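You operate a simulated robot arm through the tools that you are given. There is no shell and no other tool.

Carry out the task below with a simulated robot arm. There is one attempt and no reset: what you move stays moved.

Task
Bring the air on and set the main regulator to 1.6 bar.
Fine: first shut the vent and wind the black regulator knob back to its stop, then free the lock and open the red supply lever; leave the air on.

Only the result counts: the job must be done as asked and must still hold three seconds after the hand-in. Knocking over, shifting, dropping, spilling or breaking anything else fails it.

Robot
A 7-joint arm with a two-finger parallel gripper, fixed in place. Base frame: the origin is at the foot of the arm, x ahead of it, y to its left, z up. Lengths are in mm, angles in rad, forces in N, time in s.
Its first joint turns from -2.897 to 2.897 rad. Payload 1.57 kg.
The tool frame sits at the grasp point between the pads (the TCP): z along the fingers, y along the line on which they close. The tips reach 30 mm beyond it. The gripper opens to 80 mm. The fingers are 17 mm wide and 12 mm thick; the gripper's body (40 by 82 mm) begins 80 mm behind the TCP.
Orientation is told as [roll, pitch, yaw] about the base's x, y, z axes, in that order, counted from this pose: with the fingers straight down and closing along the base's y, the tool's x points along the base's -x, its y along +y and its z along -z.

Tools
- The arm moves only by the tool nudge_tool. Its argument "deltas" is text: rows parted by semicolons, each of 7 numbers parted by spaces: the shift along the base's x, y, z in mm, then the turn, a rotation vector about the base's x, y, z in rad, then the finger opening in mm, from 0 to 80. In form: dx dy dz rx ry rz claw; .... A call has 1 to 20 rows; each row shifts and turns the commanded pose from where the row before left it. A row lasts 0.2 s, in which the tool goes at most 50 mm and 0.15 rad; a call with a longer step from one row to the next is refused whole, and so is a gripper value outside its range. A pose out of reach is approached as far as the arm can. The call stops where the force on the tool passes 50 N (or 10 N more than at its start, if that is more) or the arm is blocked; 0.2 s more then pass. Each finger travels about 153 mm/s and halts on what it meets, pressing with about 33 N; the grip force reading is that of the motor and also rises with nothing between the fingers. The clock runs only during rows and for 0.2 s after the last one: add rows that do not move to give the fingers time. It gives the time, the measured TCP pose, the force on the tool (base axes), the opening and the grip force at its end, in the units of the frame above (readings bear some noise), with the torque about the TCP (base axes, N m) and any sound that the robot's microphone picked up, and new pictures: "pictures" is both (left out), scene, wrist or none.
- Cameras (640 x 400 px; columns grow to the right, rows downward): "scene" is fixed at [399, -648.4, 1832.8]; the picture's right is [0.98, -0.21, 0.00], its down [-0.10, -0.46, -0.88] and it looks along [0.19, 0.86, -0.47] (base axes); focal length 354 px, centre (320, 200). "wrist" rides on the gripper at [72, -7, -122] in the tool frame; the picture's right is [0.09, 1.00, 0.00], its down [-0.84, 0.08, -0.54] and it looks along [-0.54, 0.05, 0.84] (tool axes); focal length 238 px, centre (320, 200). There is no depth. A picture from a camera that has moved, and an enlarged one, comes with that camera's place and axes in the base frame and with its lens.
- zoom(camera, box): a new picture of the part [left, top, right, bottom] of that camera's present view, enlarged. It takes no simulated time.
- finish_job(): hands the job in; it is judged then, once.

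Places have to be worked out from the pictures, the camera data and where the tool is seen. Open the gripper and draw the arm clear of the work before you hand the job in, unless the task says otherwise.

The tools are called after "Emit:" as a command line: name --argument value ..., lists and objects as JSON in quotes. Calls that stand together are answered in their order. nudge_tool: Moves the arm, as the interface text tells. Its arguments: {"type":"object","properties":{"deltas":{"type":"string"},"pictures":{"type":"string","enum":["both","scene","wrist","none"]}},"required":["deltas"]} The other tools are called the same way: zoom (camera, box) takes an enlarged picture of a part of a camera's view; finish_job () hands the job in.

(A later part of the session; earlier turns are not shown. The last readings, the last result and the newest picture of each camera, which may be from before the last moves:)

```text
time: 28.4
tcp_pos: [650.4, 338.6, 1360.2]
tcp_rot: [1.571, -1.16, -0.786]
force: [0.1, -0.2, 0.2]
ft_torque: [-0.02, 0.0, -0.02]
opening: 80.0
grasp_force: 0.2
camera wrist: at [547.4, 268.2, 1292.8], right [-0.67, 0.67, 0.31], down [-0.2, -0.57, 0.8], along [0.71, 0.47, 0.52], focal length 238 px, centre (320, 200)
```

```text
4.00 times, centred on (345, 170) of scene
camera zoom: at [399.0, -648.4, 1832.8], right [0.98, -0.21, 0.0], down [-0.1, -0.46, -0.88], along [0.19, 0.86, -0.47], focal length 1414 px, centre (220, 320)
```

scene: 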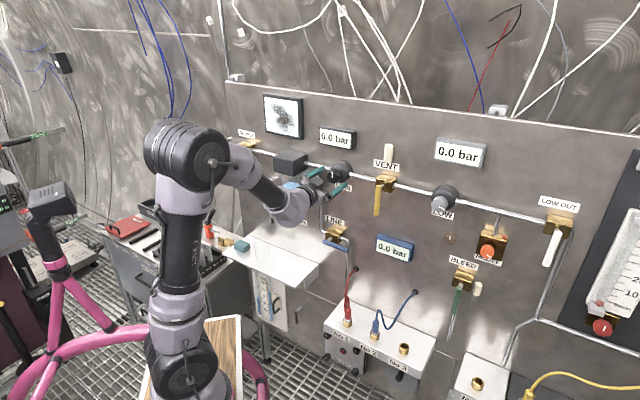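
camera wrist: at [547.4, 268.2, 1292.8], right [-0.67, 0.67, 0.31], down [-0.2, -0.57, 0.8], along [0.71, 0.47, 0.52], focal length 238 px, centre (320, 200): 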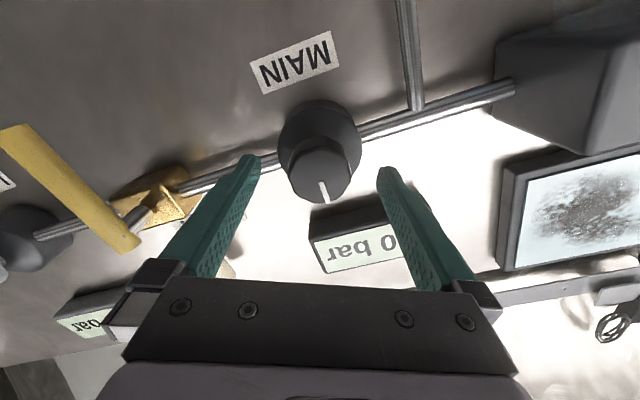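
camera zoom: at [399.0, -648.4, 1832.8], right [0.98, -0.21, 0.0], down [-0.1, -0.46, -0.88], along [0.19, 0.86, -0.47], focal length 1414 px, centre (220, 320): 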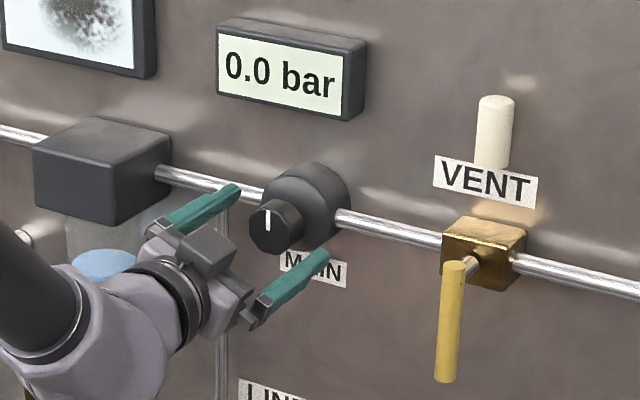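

The mark is at 12 o'clock against the stop and the vent handle is vertical. Next I'll back away and travel to a standoff in front of the lock, levelling the roll on the way.

Emit:
nudge_tool --deltas "-28 -28 0 0 0 0 80; -30 -30 0 -0.0725 -0.0725 0 80; -25.6 25.6 -14 -0.0725 -0.0725 0 80; -25.6 25.6 -14 -0.0725 -0.0725 0 80; -25.6 25.6 -14 -0.0725 -0.0725 0 80; -25.6 25.6 -14 0 0 0 80; -25.6 25.6 -14 0 0 0 80; -25.6 25.6 -14 0 0 0 80; -25.6 25.6 -14 0 0 0 80; -25.6 25.6 -14 0 0 0 80; -25.6 25.6 -14 0 0 0 80; 0 0 0 0 0 0 80"

```text
time: 31.0
tcp_pos: [358.5, 512.7, 1235.5]
tcp_rot: [2.394, -1.57, -1.61]
force: [0.7, 0.6, -0.1]
ft_torque: [0.0, 0.0, 0.03]
opening: 80.1
grasp_force: 0.0
camera wrist: at [277.1, 421.8, 1164.0], right [-0.7, 0.7, -0.09], down [-0.44, -0.33, 0.84], along [0.56, 0.63, 0.54], focal length 238 px, centre (320, 200)
```

scene: 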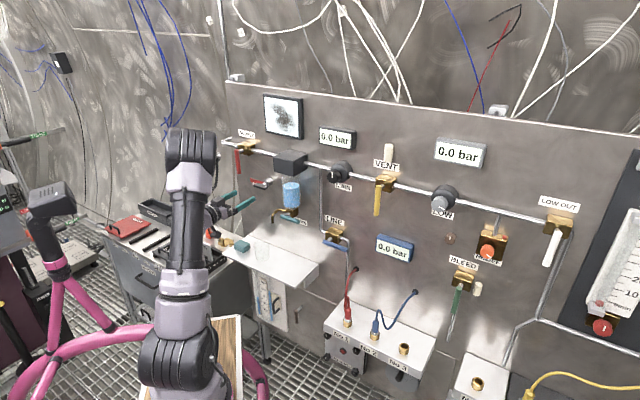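
wrist: 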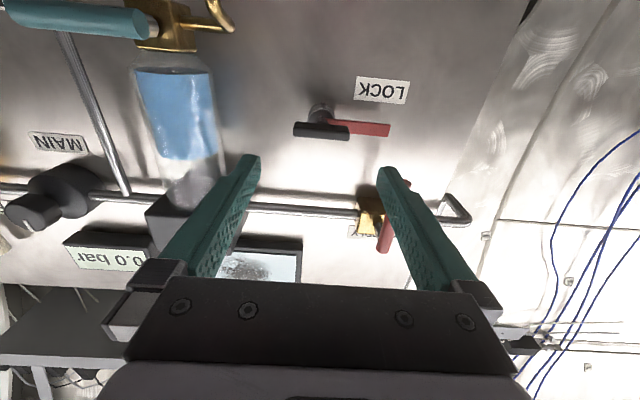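

Emit:
zoom --camera "wrist" --box '[260, 60, 440, 200]'

Emit:
zoom --camera "scene" --box '[220, 130, 310, 220]'

```text
2.86 times, centred on (350, 130) of wrist
camera zoom: at [277.1, 421.8, 1164.0], right [-0.7, 0.7, -0.09], down [-0.44, -0.33, 0.84], along [0.56, 0.63, 0.54], focal length 681 px, centre (234, 400)
```

zoom: 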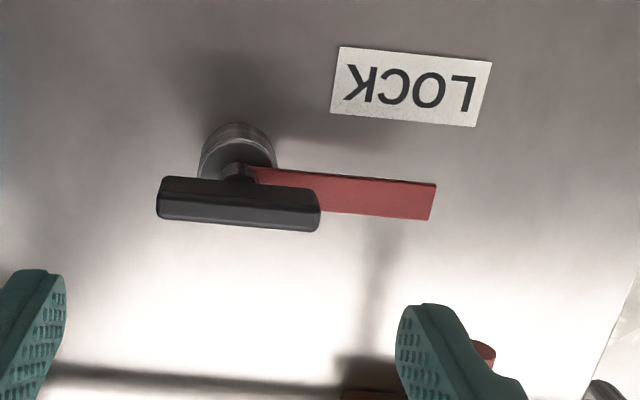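

```text
4.44 times, centred on (265, 175) of scene
camera zoom: at [399.0, -648.4, 1832.8], right [0.98, -0.21, 0.0], down [-0.1, -0.46, -0.88], along [0.19, 0.86, -0.47], focal length 1571 px, centre (564, 311)
```

zoom: 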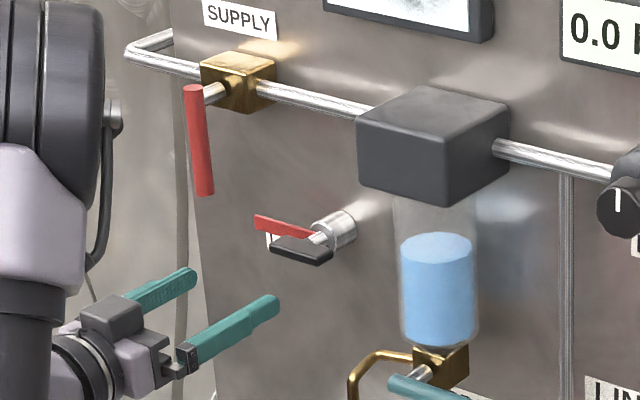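

The lock's T-bar is about 56 mm long, centred at u≈-110, z≈1238, n≈727, with the red tongue behind it. I'll approach so the open fingers straddle the bar's two ends.

Emit:
nudge_tool --deltas "-0.9 0.9 2.5 0 0 0 80; 20 20 0 0 0 0 80; 20 20 0 0 0 0 80; 17 17 0 0 0 0 80; 0 0 0 0 0 0 80"

Emit:
zoom --camera "wrist" --box '[230, 100, 410, 240]'

```text
time: 32.2
tcp_pos: [419.1, 568.3, 1237.4]
tcp_rot: [1.989, -1.571, -1.204]
force: [0.4, -0.6, 0.4]
ft_torque: [0.0, 0.0, -0.01]
opening: 80.2
grasp_force: 0.0
camera wrist: at [336.8, 477.4, 1165.9], right [-0.7, 0.7, -0.09], down [-0.44, -0.33, 0.84], along [0.56, 0.63, 0.54], focal length 238 px, centre (320, 200)
```

scene: 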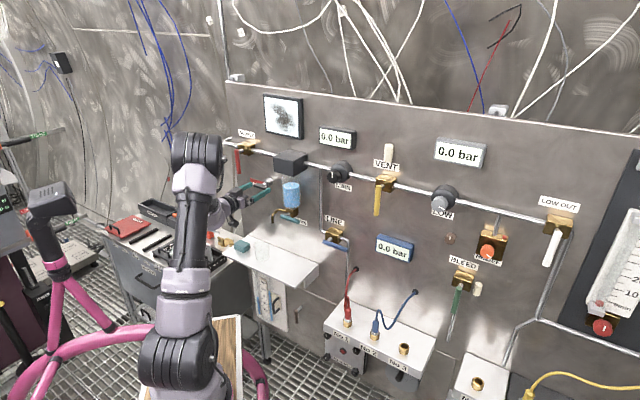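
wrist: 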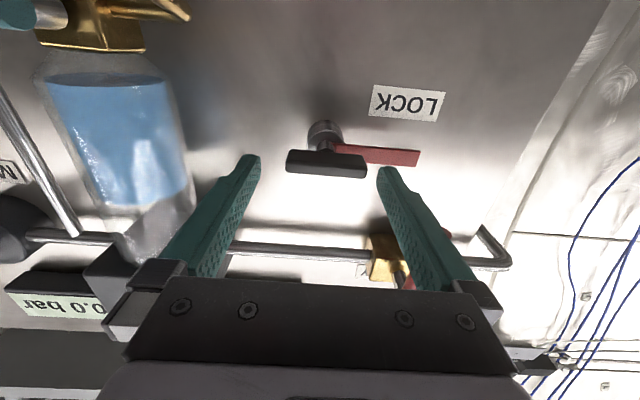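

```text
2.86 times, centred on (320, 170) of wrist
camera zoom: at [336.8, 477.4, 1165.9], right [-0.7, 0.7, -0.09], down [-0.44, -0.33, 0.84], along [0.56, 0.63, 0.54], focal length 681 px, centre (320, 286)
```

zoom: 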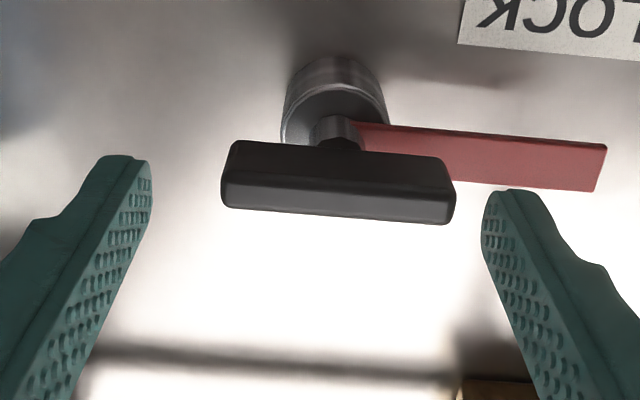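

Emit:
zoom --camera "scene" --box '[235, 165, 285, 205]'

Emit:
zoom --camera "wrist" --box '[280, 110, 380, 180]'

```text
10.00 times, centred on (260, 185) of scene
camera zoom: at [399.0, -648.4, 1832.8], right [0.98, -0.21, 0.0], down [-0.1, -0.46, -0.88], along [0.19, 0.86, -0.47], focal length 3535 px, centre (920, 350)
```

zoom: 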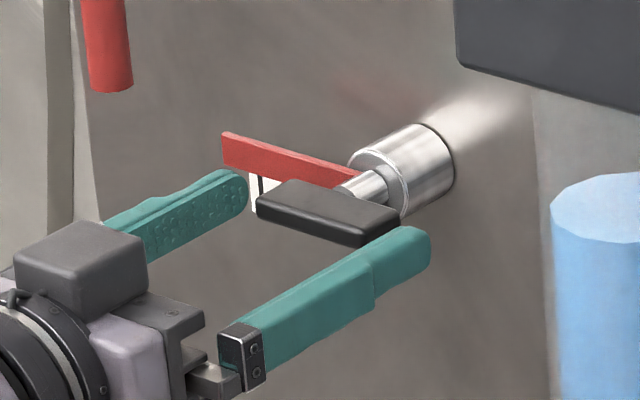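

```text
5.71 times, centred on (330, 145) of wrist
camera zoom: at [336.8, 477.4, 1165.9], right [-0.7, 0.7, -0.09], down [-0.44, -0.33, 0.84], along [0.56, 0.63, 0.54], focal length 1362 px, centre (263, 514)
```

zoom: 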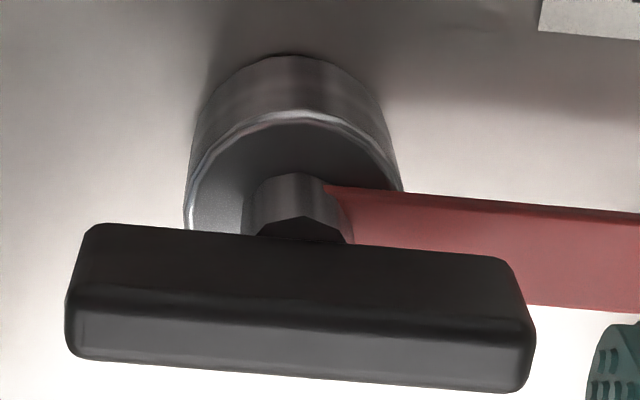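

The bar is a flat paddle about 56 × 24 × 9 mm. I'll centre on it and go 6 mm deeper, then close on its ends.

Emit:
nudge_tool --deltas "-3.2 3.2 -2 0 0 0 80; 4.2 4.2 0 0 0 0 80; 0 0 0 0 0 0 60; 0 0 0 0 0 0 40; 0 0 0 0 0 0 20; 0 0 0 0 0 0 20"

```text
time: 33.6
tcp_pos: [420.2, 575.9, 1235.9]
tcp_rot: [2.089, -1.57, -1.306]
force: [2.8, -4.2, 1.4]
ft_torque: [0.06, -0.11, -0.42]
opening: 55.8
grasp_force: 45.0
camera wrist: at [337.9, 484.8, 1163.5], right [-0.7, 0.71, -0.09], down [-0.44, -0.33, 0.84], along [0.56, 0.63, 0.54], focal length 238 px, centre (320, 200)
```

scene: 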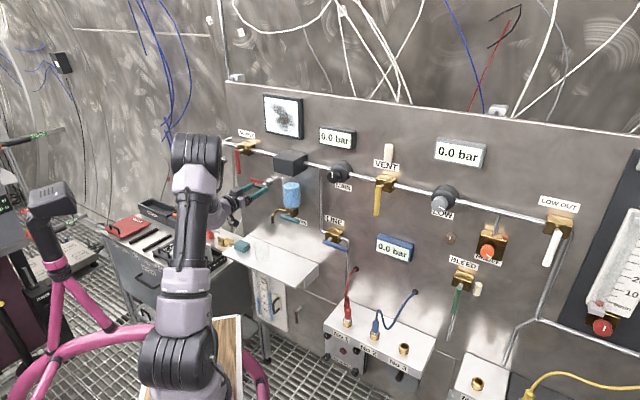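
wrist: 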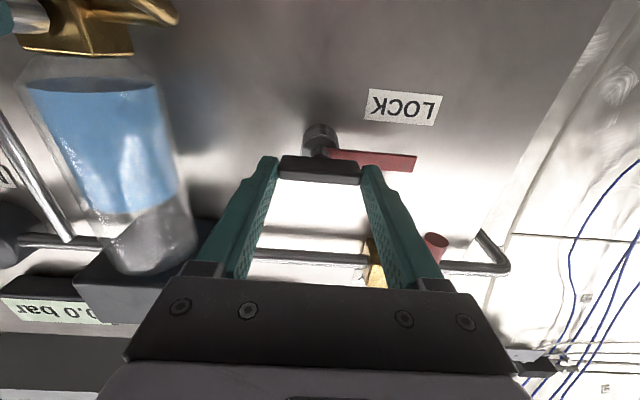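

The bar is gripped at 55.8 mm. I'll test a small counter-clockwise turn (tongue moving down) and read the torque.

Emit:
nudge_tool --deltas "0 0 0 -0.07 -0.07 0 20; 0 0 0 -0.07 -0.07 0 20; 0 0 0 0 0 0 20" --pictures "wrist"

Emit:
zoom --camera "wrist" --box '[230, 80, 430, 220]'

```text
time: 34.4
tcp_pos: [419.1, 576.4, 1234.6]
tcp_rot: [-1.575, -1.374, 2.361]
force: [10.7, 2.2, 4.9]
ft_torque: [-0.45, 0.47, -0.53]
opening: 56.0
grasp_force: 44.8
camera wrist: at [347.8, 474.9, 1166.1], right [-0.68, 0.68, -0.29], down [-0.55, -0.21, 0.8], along [0.49, 0.7, 0.52], focal length 238 px, centre (320, 200)
```

wrist: 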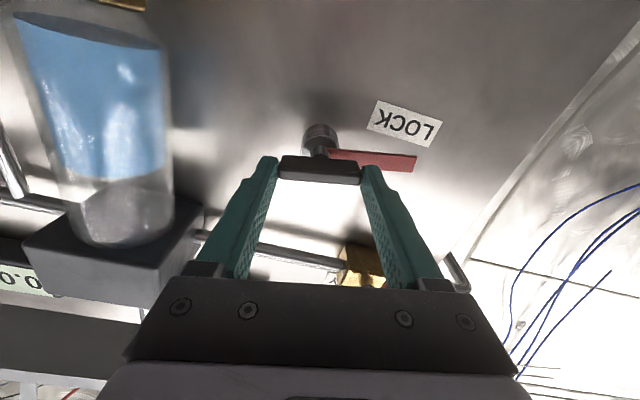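

```text
2.86 times, centred on (330, 150) of wrist
camera zoom: at [347.8, 474.9, 1166.1], right [-0.68, 0.68, -0.29], down [-0.55, -0.21, 0.8], along [0.49, 0.7, 0.52], focal length 681 px, centre (291, 343)
```

zoom: 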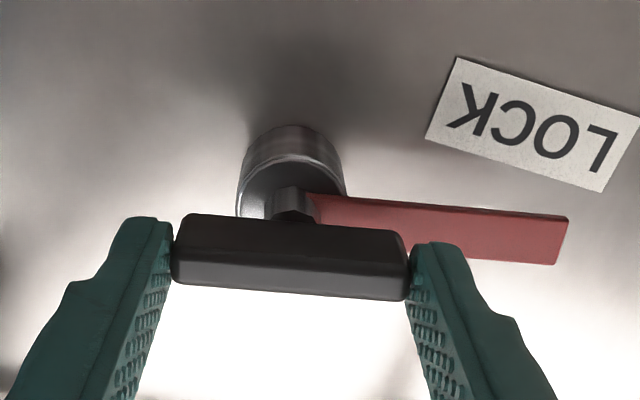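

The bar and red tongue rotate with the gripper with almost no resistance. I'll continue counter-clockwise.

Emit:
nudge_tool --deltas "0 0 0 -0.1 -0.1 0 20; 0 0 0 -0.1 -0.1 0 20; 0 0 0 -0.1 -0.1 0 20; 0 0 0 -0.1 -0.1 0 20; 0 0 0 -0.1 -0.1 0 20; 0 0 0 0 0 0 20" --pictures "wrist"

```text
time: 35.8
tcp_pos: [419.2, 575.2, 1235.2]
tcp_rot: [-1.57, -0.666, 2.356]
force: [12.2, 5.8, 3.9]
ft_torque: [-0.16, 0.18, -0.68]
opening: 55.7
grasp_force: 45.1
camera wrist: at [375.9, 446.6, 1196.2], right [-0.38, 0.38, -0.84], down [-0.88, 0.12, 0.46], along [0.27, 0.92, 0.29], focal length 238 px, centre (320, 200)
```

wrist: 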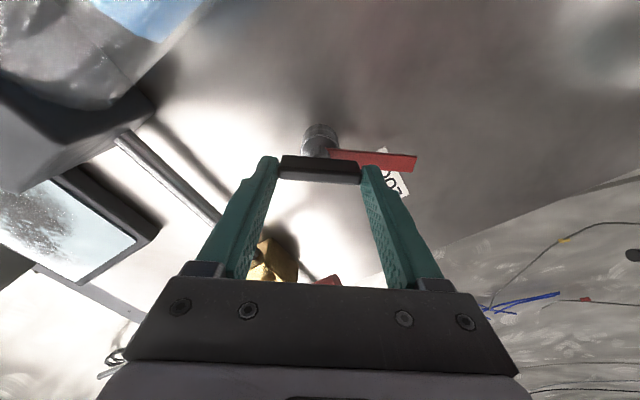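

Still turning freely at about 52°. I'll continue toward 90°.

Emit:
nudge_tool --deltas "0 0 0 -0.1 -0.1 0 20; 0 0 0 -0.1 -0.1 0 20; 0 0 0 -0.1 -0.1 0 20; 0 0 0 -0.1 -0.1 0 20; 0 0 0 -0.07 -0.07 0 20; 0 0 0 0 0 0 20"

Emit:
zoom --camera "wrist" --box '[230, 80, 430, 220]'

Emit:
zoom --camera "scene" --box '[215, 130, 315, 210]'

```text
time: 37.2
tcp_pos: [419.9, 575.3, 1234.6]
tcp_rot: [-1.568, 0.0, 2.357]
force: [14.0, 6.2, -5.7]
ft_torque: [0.44, -0.43, 0.3]
opening: 55.9
grasp_force: 45.2
camera wrist: at [383.9, 438.7, 1241.8], right [0.06, -0.07, -1.0], down [-0.98, 0.21, -0.08], along [0.21, 0.98, -0.05], focal length 238 px, centre (320, 200)
```

scene: 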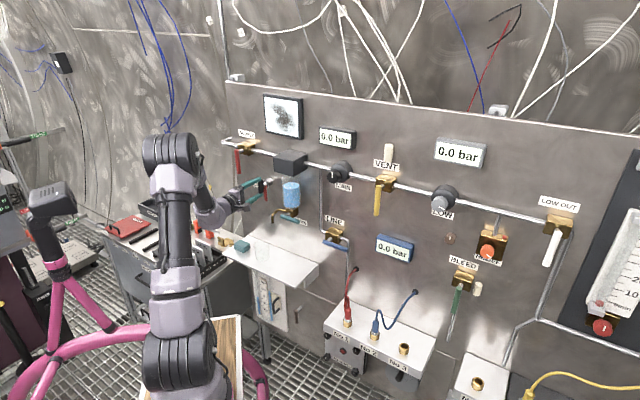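
wrist: 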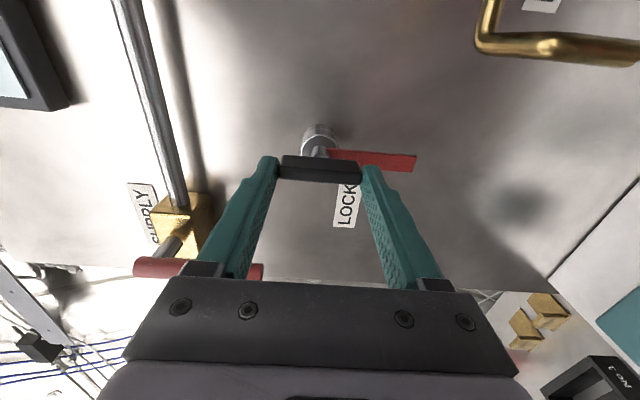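

```text
2.86 times, centred on (330, 150) of wrist
camera zoom: at [383.9, 438.7, 1241.8], right [0.06, -0.07, -1.0], down [-0.98, 0.21, -0.08], along [0.21, 0.98, -0.05], focal length 681 px, centre (291, 343)
```

zoom: 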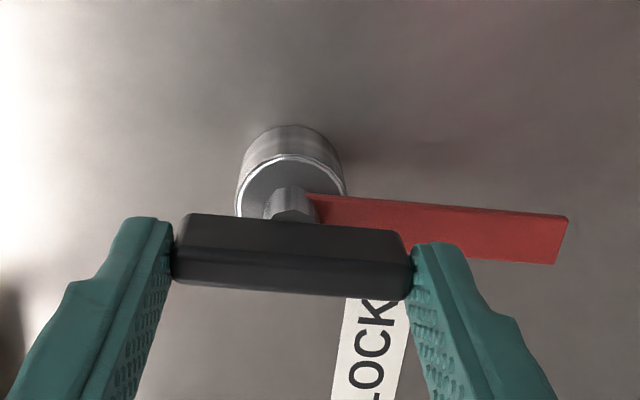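

```text
5.00 times, centred on (265, 170) of scene
camera zoom: at [399.0, -648.4, 1832.8], right [0.98, -0.21, 0.0], down [-0.1, -0.46, -0.88], along [0.19, 0.86, -0.47], focal length 1767 px, centre (595, 350)
```

zoom: 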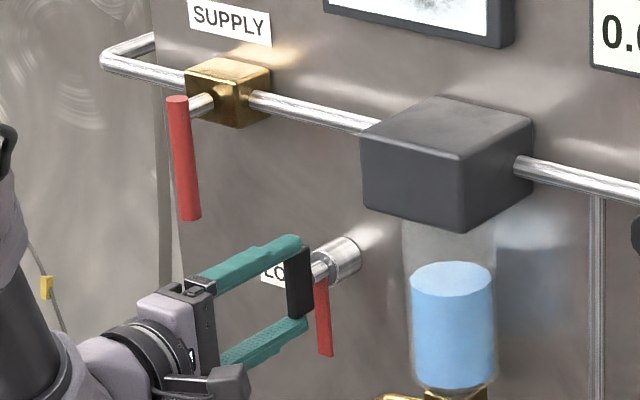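

The tongue now points straight down, 90° turned. I'll nudge slightly further to feel whether this is the end stop.

Emit:
nudge_tool --deltas "0 0 0 -0.05 -0.05 0 20; 0 0 0 -0.05 -0.05 0 20; 0 0 0 0 0 0 20" --pictures "wrist"

Emit:
zoom --camera "wrist" --box '[230, 80, 430, 220]'

```text
time: 38.0
tcp_pos: [417.2, 578.3, 1234.7]
tcp_rot: [-1.567, 0.141, 2.36]
force: [1.7, 9.8, -14.9]
ft_torque: [0.72, 1.0, 0.37]
opening: 56.3
grasp_force: 45.4
camera wrist: at [381.1, 441.0, 1251.6], right [0.16, -0.16, -0.97], down [-0.96, 0.19, -0.19], along [0.22, 0.97, -0.13], focal length 238 px, centre (320, 200)
```

wrist: 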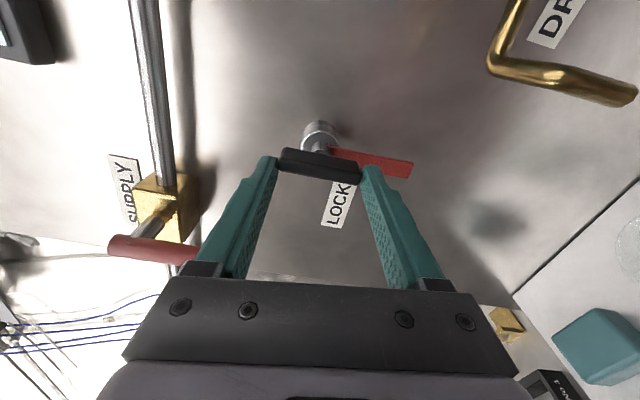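

```text
2.86 times, centred on (330, 150) of wrist
camera zoom: at [381.1, 441.0, 1251.6], right [0.16, -0.16, -0.97], down [-0.96, 0.19, -0.19], along [0.22, 0.97, -0.13], focal length 681 px, centre (291, 343)
```

zoom: 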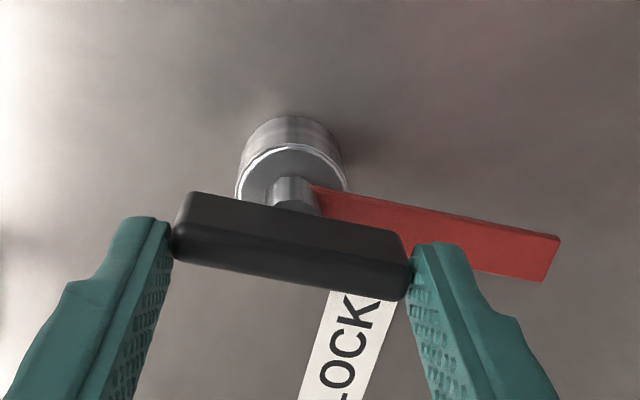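

Torque rose to 1.2 N·m and the bar slipped in the fingers, so the lock is at its 90° stop and free. I'll release, retreat, level the roll, and move left to look at the red supply lever.

Emit:
nudge_tool --deltas "0 0 0 0.05 0.05 0 20; 0 0 0 0 0 0 70; 0 0 0 0 0 0 80; 0 0 0 0 0 0 80; -20 -20 0 0 0 0 80; -20 -20 0 0 0 0 80; -20 -20 0 0.1 0.1 0 80; -8 8 6 0.1 0.1 0 80; -8 8 6 0.1 0.1 0 80; -8 8 6 0.1 0.1 0 60; -8 8 6 0.1 0.1 0 40; -8 8 6 0.1 0.1 0 20; -8 8 6 0.1 0.1 0 0; -8 8 6 0.1 0.1 0 0; -8 8 6 0.1 0.1 0 0; -8 8 6 0.1 0.1 0 0; -8 8 6 0.1 0.1 0 0; 0 0 0 0.055 0.055 0 0; 0 0 0 0 0 0 0"

```text
time: 42.0
tcp_pos: [278.4, 596.5, 1293.8]
tcp_rot: [-1.666, -1.567, 2.45]
force: [-1.0, 0.4, 0.3]
ft_torque: [0.02, -0.02, 0.0]
opening: 0.0
grasp_force: 21.0
camera wrist: at [197.6, 504.7, 1222.6], right [-0.7, 0.7, -0.1], down [-0.44, -0.33, 0.84], along [0.56, 0.63, 0.54], focal length 238 px, centre (320, 200)
```

scene: 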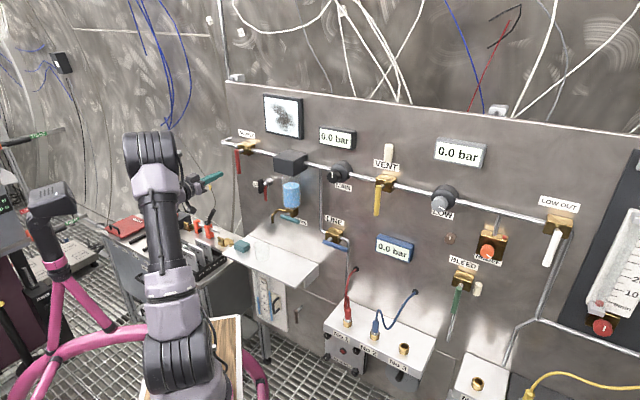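
wrist: 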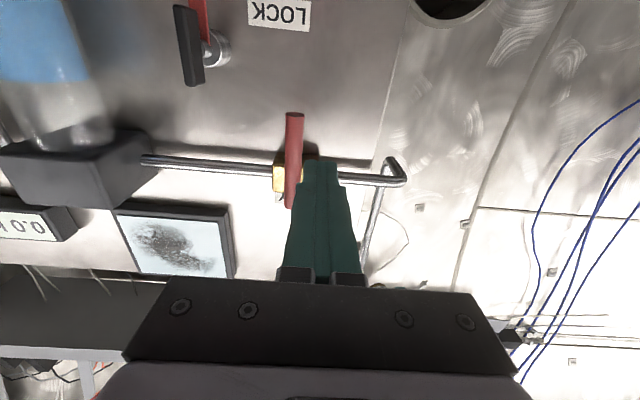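

The red lever hangs at u≈-200 with its shaft near z 1355. I'll shift left a little and insert the closed fingertips beside its left edge.

Emit:
nudge_tool --deltas "-5.7 5.7 0 0 0 0 0; 17 17 0 0 0 0 0; 17 17 0 0 0 0 0; 15.5 15.5 0 0 0 0 0; 0 0 0 0 0 0 0"

```text
time: 43.2
tcp_pos: [322.4, 651.9, 1294.5]
tcp_rot: [-1.672, -1.564, 2.456]
force: [0.5, 0.4, -0.1]
ft_torque: [0.0, -0.02, -0.03]
opening: 0.1
grasp_force: 20.9
camera wrist: at [240.9, 560.7, 1223.0], right [-0.7, 0.7, -0.1], down [-0.44, -0.33, 0.84], along [0.56, 0.63, 0.54], focal length 238 px, centre (320, 200)
```

scene: 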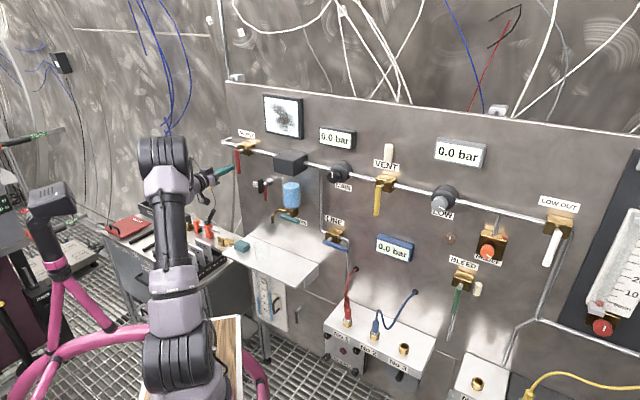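
wrist: 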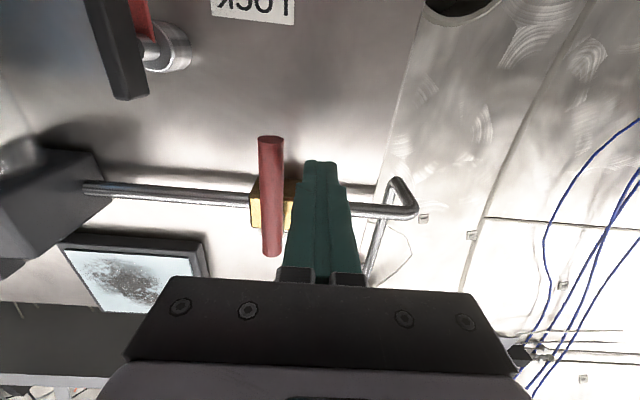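

The peg sits just left of the lever. I'll push it to the right through the first 30° of the arc.

Emit:
nudge_tool --deltas "6.4 -6.4 0.2 0 0 0 0; 6.4 -6.4 0.2 0 0 0 0; 5.6 -5.6 -1 0 0 0 0; 5.6 -5.6 -1 0 0 0 0; 5.6 -5.6 1.2 0 0 0 0; 5.6 -5.6 1.2 0 0 0 0; 0 0 0 0 0 0 0"

```text
time: 44.8
tcp_pos: [357.3, 616.5, 1296.4]
tcp_rot: [-1.499, -1.565, 2.284]
force: [-0.6, 0.0, -0.5]
ft_torque: [-0.04, 0.0, -0.01]
opening: 0.2
grasp_force: 21.6
camera wrist: at [275.7, 525.0, 1224.7], right [-0.7, 0.7, -0.1], down [-0.44, -0.32, 0.84], along [0.56, 0.63, 0.54], focal length 238 px, centre (320, 200)
```

scene: 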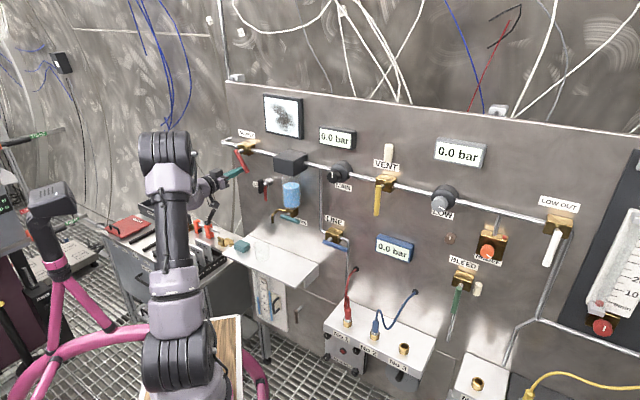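
wrist: 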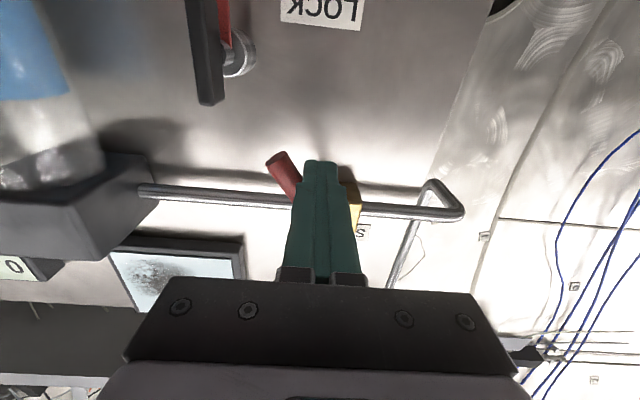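

The lever follows easily. I'll carry on along the arc until it is horizontal.

Emit:
nudge_tool --deltas "5.3 -5.3 2.5 0 0 0 0; 5.3 -5.3 3.1 0 0 0 0; 4.5 -4.5 5 0 0 0 0; 4.5 -4.5 5 0 0 0 0; 3.4 -3.4 6.5 0 0 0 0; 3.4 -3.4 6.5 0 0 0 0; 2.1 -2.1 7.5 0 0 0 0; 2.1 -2.1 7.5 0 0 0 0; 0 0 0 0 0 0 0"

```text
time: 46.8
tcp_pos: [388.7, 585.8, 1339.3]
tcp_rot: [-1.696, -1.565, 2.482]
force: [-0.3, 1.1, -0.2]
ft_torque: [-0.01, 0.03, 0.02]
opening: 0.0
grasp_force: 21.4
camera wrist: at [307.4, 494.3, 1268.0], right [-0.7, 0.7, -0.1], down [-0.44, -0.33, 0.84], along [0.56, 0.63, 0.54], focal length 238 px, centre (320, 200)
```

scene: 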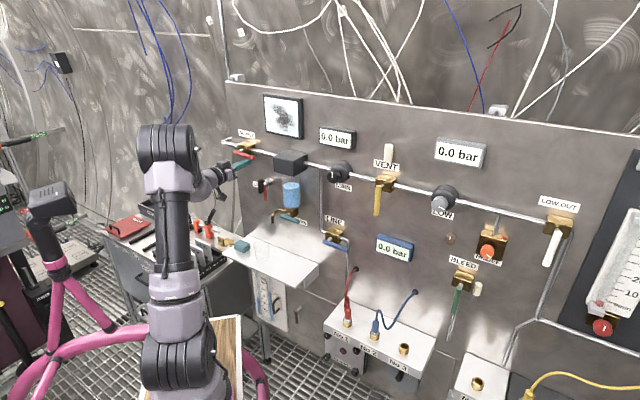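
wrist: 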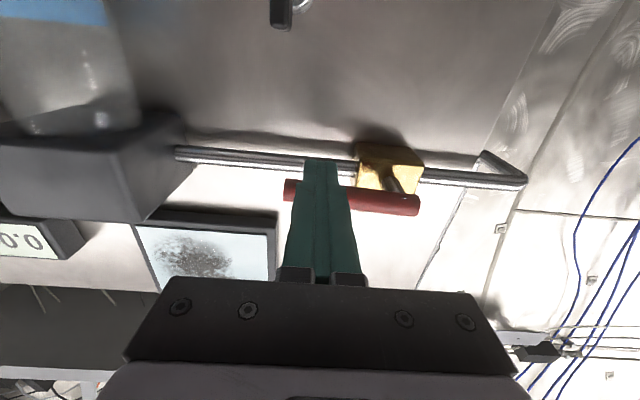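

The lever is nearly horizontal. I'll push up a few more millimetres to feel the stop.

Emit:
nudge_tool --deltas "0 0 3 0 0 0 0; 0 0 3 0 0 0 0; 0 0 3 0 0 0 0; 0 0 0 0 0 0 0"

Emit:
zoom --camera "scene" --box '[215, 110, 365, 210]'

```text
time: 47.8
tcp_pos: [388.7, 585.3, 1345.5]
tcp_rot: [-0.675, -1.56, 1.461]
force: [-5.0, -13.9, -38.6]
ft_torque: [-0.6, 0.61, -0.2]
opening: 0.0
grasp_force: 21.3
camera wrist: at [306.6, 494.2, 1273.5], right [-0.7, 0.7, -0.1], down [-0.44, -0.32, 0.84], along [0.56, 0.64, 0.53], focal length 238 px, centre (320, 200)
```

scene: 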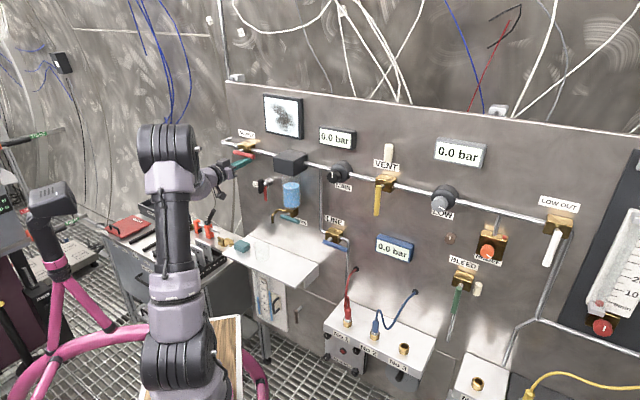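
wrist: 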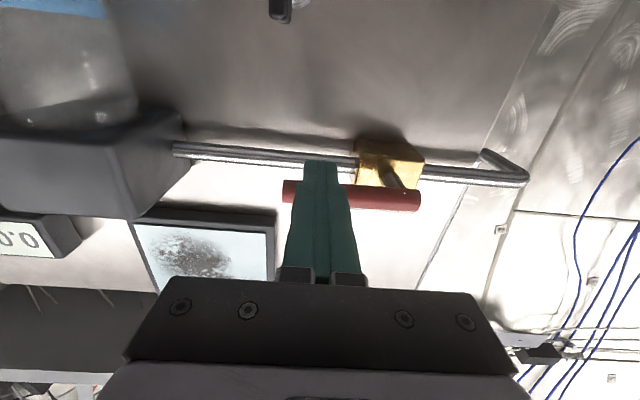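

```text
4.00 times, centred on (290, 160) of scene
camera zoom: at [399.0, -648.4, 1832.8], right [0.98, -0.21, 0.0], down [-0.1, -0.46, -0.88], along [0.19, 0.86, -0.47], focal length 1414 px, centre (440, 360)
```

zoom: 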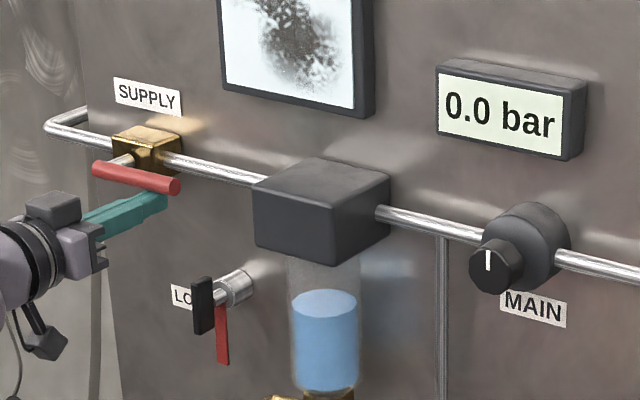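

The supply lever is at its open stop (38 N reaction), parallel with the pipe. I'll drop off it, retreat, and go back to the MAIN knob with the fingers opening and the tool pre-rolled counter-clockwise, so I can wind clockwise.

Emit:
nudge_tool --deltas "0 0 -6 0 0 0 0; 0 0 -10 0 0 0 0; -25 -25 0 0 0 0 0; -25 -25 0 0 0 0 0; 28.2 -28.2 3.4 -0.0943 -0.0943 0 20; 28.2 -28.2 3.4 -0.0943 -0.0943 0 40; 28.2 -28.2 3.4 -0.0943 -0.0943 0 60; 28.2 -28.2 3.4 -0.0943 -0.0943 0 80; 28.2 -28.2 3.4 -0.0943 -0.0943 0 80; 28.2 -28.2 3.4 -0.0943 -0.0943 0 80; 28.2 -28.2 3.4 -0.0943 -0.0943 0 80; 28.2 -28.2 3.4 -0.0943 -0.0943 0 80; 28.2 -28.2 3.4 -0.0943 -0.0943 0 80; 0 0 0 0 0 0 80"

```text
time: 50.8
tcp_pos: [593.7, 281.5, 1363.1]
tcp_rot: [-1.57, -0.364, 2.355]
force: [-1.1, -0.1, 0.0]
ft_torque: [-0.01, 0.04, -0.01]
opening: 80.4
grasp_force: 0.0
camera wrist: at [556.3, 146.1, 1343.2], right [-0.19, 0.19, -0.96], down [-0.96, 0.19, 0.23], along [0.22, 0.96, 0.15], focal length 238 px, centre (320, 200)
```

scene: 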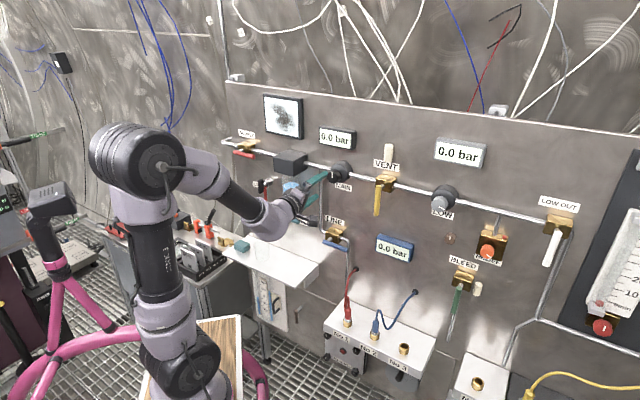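
wrist: 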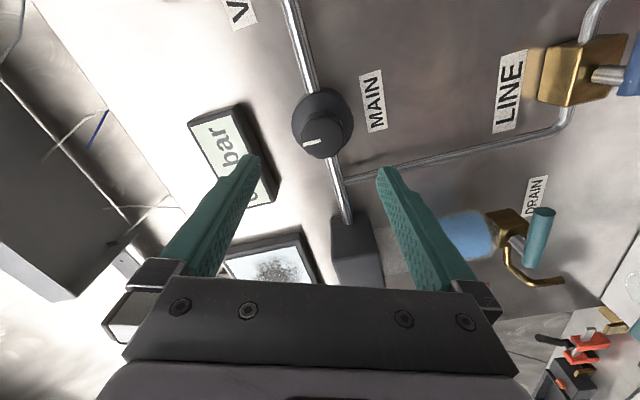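

MAIN reads 0.0 bar with supply on and the knob at its stop, as expected. I'll correct height, advance onto the knob and grip it.

Emit:
nudge_tool --deltas "0 0 -2.6 0 0 0 80; 20 20 0 0 0 0 80; 20 20 0 0 0 0 80; 18 18 0 0 0 0 80; 0 0 0 0 0 0 80; 0 0 0 0 0 0 80"

Emit:
zoom --camera "wrist" --box '[230, 90, 410, 230]'

```text
time: 52.2
tcp_pos: [648.8, 341.2, 1358.3]
tcp_rot: [-1.571, -0.365, 2.356]
force: [1.1, 0.6, -0.6]
ft_torque: [-0.02, -0.05, -0.04]
opening: 80.1
grasp_force: 0.0
camera wrist: at [611.9, 204.8, 1339.2], right [-0.19, 0.19, -0.96], down [-0.96, 0.19, 0.23], along [0.22, 0.96, 0.15], focal length 238 px, centre (320, 200)
```

scene: 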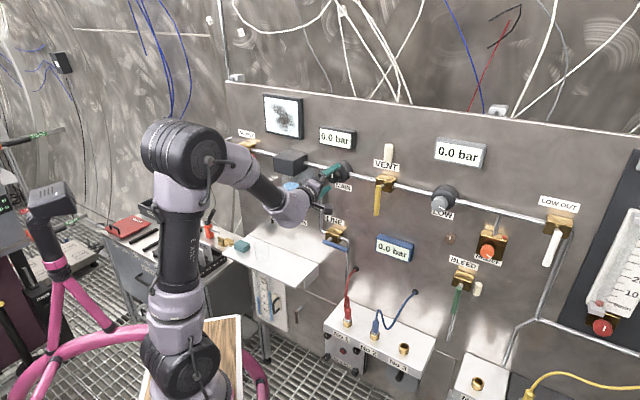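
wrist: 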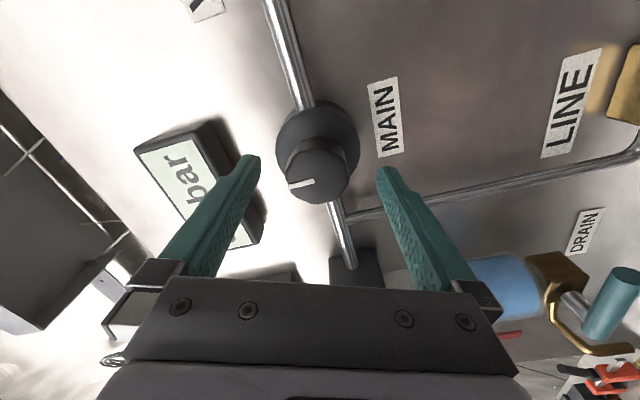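

```text
2.86 times, centred on (320, 160) of wrist
camera zoom: at [611.9, 204.8, 1339.2], right [-0.19, 0.19, -0.96], down [-0.96, 0.19, 0.23], along [0.22, 0.96, 0.15], focal length 681 px, centre (320, 314)
```

zoom: 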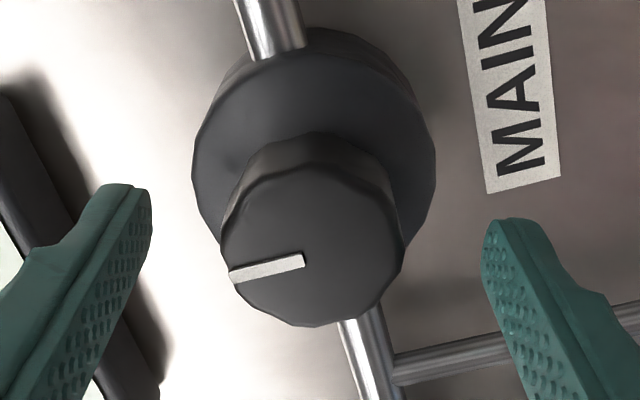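

The knob centre is about 2 mm right and 2 mm up of the tool axis. I'll correct that and grip.

Emit:
nudge_tool --deltas "1.4 -1.4 1.7 0 0 0 80; 0 0 0 0 0 0 50; 0 0 0 0 0 0 20; 0 0 0 0 0 0 0; 0 0 0 0 0 0 0" --pictures "wrist"

```text
time: 53.4
tcp_pos: [651.2, 338.9, 1359.5]
tcp_rot: [-1.566, -0.366, 2.355]
force: [-5.3, 1.0, -15.1]
ft_torque: [0.08, -0.08, 0.12]
opening: 41.6
grasp_force: 45.1
camera wrist: at [613.2, 203.4, 1340.7], right [-0.19, 0.19, -0.96], down [-0.96, 0.19, 0.23], along [0.22, 0.96, 0.14], focal length 238 px, centre (320, 200)
```

wrist: 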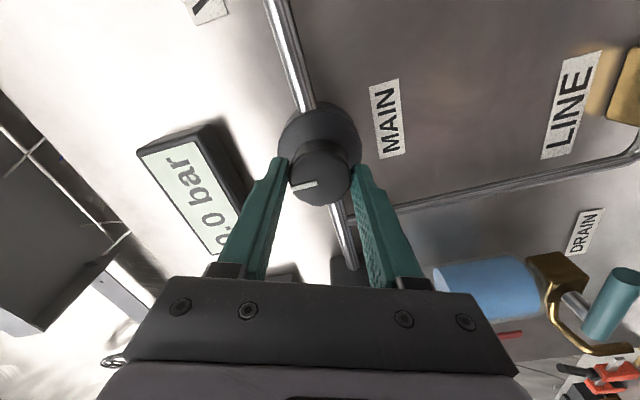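

Gripped. I'll ease down about 1.5 mm to relieve the side load and turn clockwise about 0.4 rad, then read the gauge.

Emit:
nudge_tool --deltas "0 0 -1.5 0.07 0.07 0 0; 0 0 0 0.1 0.1 0 0; 0 0 0 0.1 0.1 0 0; 0 0 0 0 0 0 0; 0 0 0 0 0 0 0"

Emit:
zoom --camera "scene" --box '[290, 110, 400, 210]'

```text
time: 54.6
tcp_pos: [650.3, 339.0, 1359.7]
tcp_rot: [-1.567, -0.749, 2.355]
force: [-17.2, 0.8, -24.8]
ft_torque: [0.02, -0.04, 0.7]
opening: 41.5
grasp_force: 44.8
camera wrist: at [604.6, 212.0, 1316.1], right [-0.43, 0.43, -0.79], down [-0.85, 0.09, 0.51], along [0.29, 0.9, 0.33], focal length 238 px, centre (320, 200)
```

scene: 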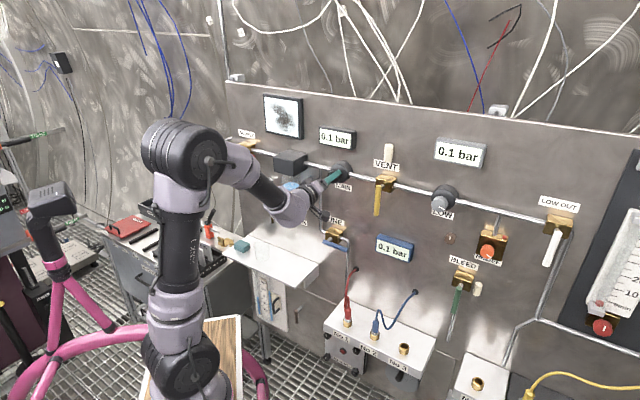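
wrist: 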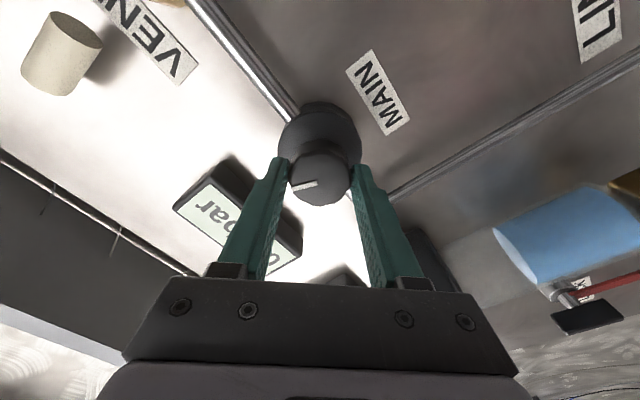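

```text
4.00 times, centred on (345, 160) of scene
camera zoom: at [399.0, -648.4, 1832.8], right [0.98, -0.21, 0.0], down [-0.1, -0.46, -0.88], along [0.19, 0.86, -0.47], focal length 1414 px, centre (220, 360)
```

zoom: 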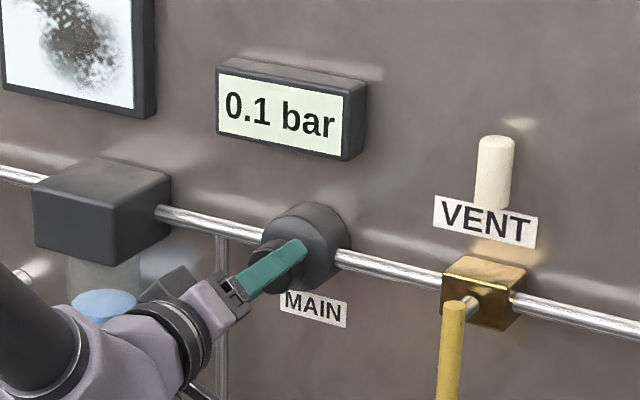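

Pressure is coming: 0.1 bar after 0.38 rad. I'll ease the side load and wait a moment to see whether the reading is steady.

Emit:
nudge_tool --deltas "-0.8 0.8 -2 0 0 0 0; 0 0 0 0 0 0 0; 0 0 0 0 0 0 0; 0 0 0 0 0 0 0; 0 0 0 0 0 0 0" --pictures "scene"

Emit:
zoom --camera "scene" --box '[310, 110, 510, 270]'

```text
time: 55.8
tcp_pos: [650.7, 339.4, 1359.4]
tcp_rot: [-1.57, -0.748, 2.359]
force: [-14.1, -3.2, -10.7]
ft_torque: [-0.44, 0.38, 0.18]
opening: 41.5
grasp_force: 45.0
```

scene: 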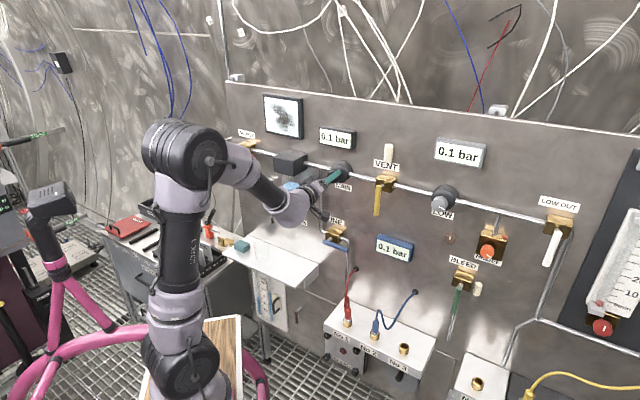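

```text
2.50 times, centred on (410, 190) of scene
camera zoom: at [399.0, -648.4, 1832.8], right [0.98, -0.21, 0.0], down [-0.1, -0.46, -0.88], along [0.19, 0.86, -0.47], focal length 884 px, centre (95, 225)
```

zoom: 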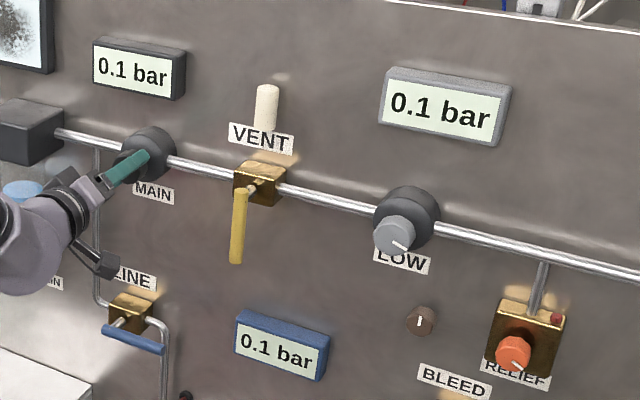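

Steady at 0.1 bar. I'll turn another ~0.85 rad clockwise and read again.

Emit:
nudge_tool --deltas "0 0 0 0.1 0.1 0 0; 0 0 0 0.1 0.1 0 0; 0 0 0 0.1 0.1 0 0; 0 0 0 0.1 0.1 0 0; 0 0 0 0.1 0.1 0 0; 0 0 0 0.1 0.1 0 0; 0 0 0 0 0 0 0; 0 0 0 0 0 0 0"

Emit:
zoom --camera "scene" --box '[310, 110, 510, 270]'

```text
time: 57.6
tcp_pos: [650.2, 339.4, 1358.9]
tcp_rot: [1.68, -1.546, -0.894]
force: [-9.0, -1.9, 4.0]
ft_torque: [0.24, -0.2, 0.44]
opening: 41.5
grasp_force: 44.9
camera wrist: at [567.4, 249.6, 1287.2], right [-0.71, 0.71, -0.07], down [-0.42, -0.34, 0.84], along [0.57, 0.62, 0.54], focal length 238 px, centre (320, 200)
```

scene: 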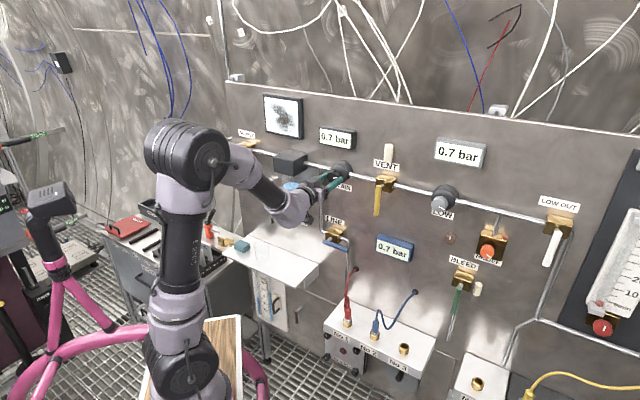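
wrist: 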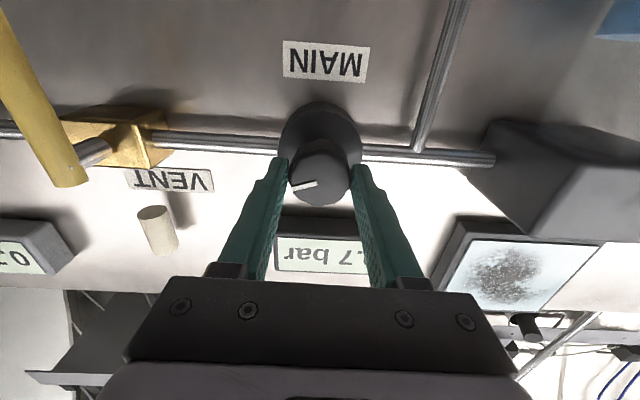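

```text
2.50 times, centred on (410, 190) of scene
camera zoom: at [399.0, -648.4, 1832.8], right [0.98, -0.21, 0.0], down [-0.1, -0.46, -0.88], along [0.19, 0.86, -0.47], focal length 884 px, centre (95, 225)
```

zoom: 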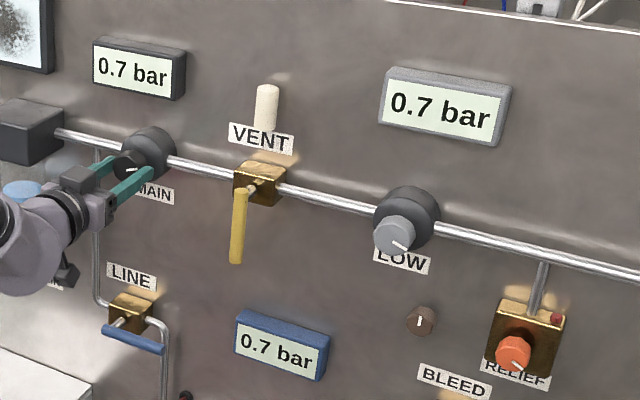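

0.7 bar at about 1.23 rad, so roughly 0.7 bar/rad. I'll turn another 0.7 rad and read.

Emit:
nudge_tool --deltas "0 0 0 0.1 0.1 0 0; 0 0 0 0.1 0.1 0 0; 0 0 0 0.1 0.1 0 0; 0 0 0 0.1 0.1 0 0; 0 0 0 0.1 0.1 0 0; 0 0 0 0 0 0 0; 0 0 0 0 0 0 0; 0 0 0 0 0 0 0"

Emit:
zoom --camera "scene" --box '[310, 110, 510, 270]'

```text
time: 59.4
tcp_pos: [650.4, 339.3, 1359.6]
tcp_rot: [1.571, -0.838, -0.785]
force: [-6.6, 2.1, 3.4]
ft_torque: [0.07, -0.09, 0.55]
opening: 41.8
grasp_force: 45.5
camera wrist: at [533.2, 283.6, 1301.7], right [-0.57, 0.57, 0.6], down [-0.03, -0.74, 0.67], along [0.82, 0.37, 0.43], focal length 238 px, centre (320, 200)
```

scene: 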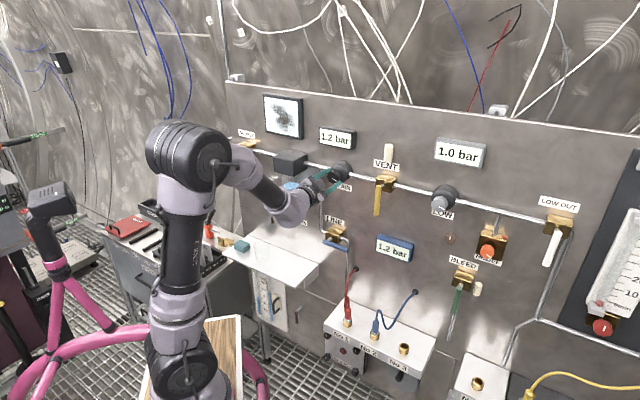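
wrist: 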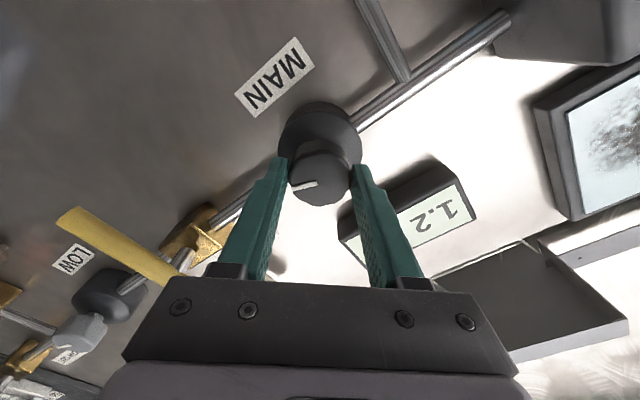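

```text
2.50 times, centred on (410, 190) of scene
camera zoom: at [399.0, -648.4, 1832.8], right [0.98, -0.21, 0.0], down [-0.1, -0.46, -0.88], along [0.19, 0.86, -0.47], focal length 884 px, centre (95, 225)
```

zoom: 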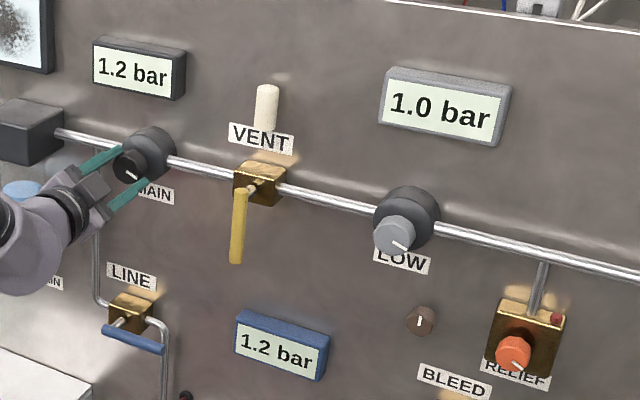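

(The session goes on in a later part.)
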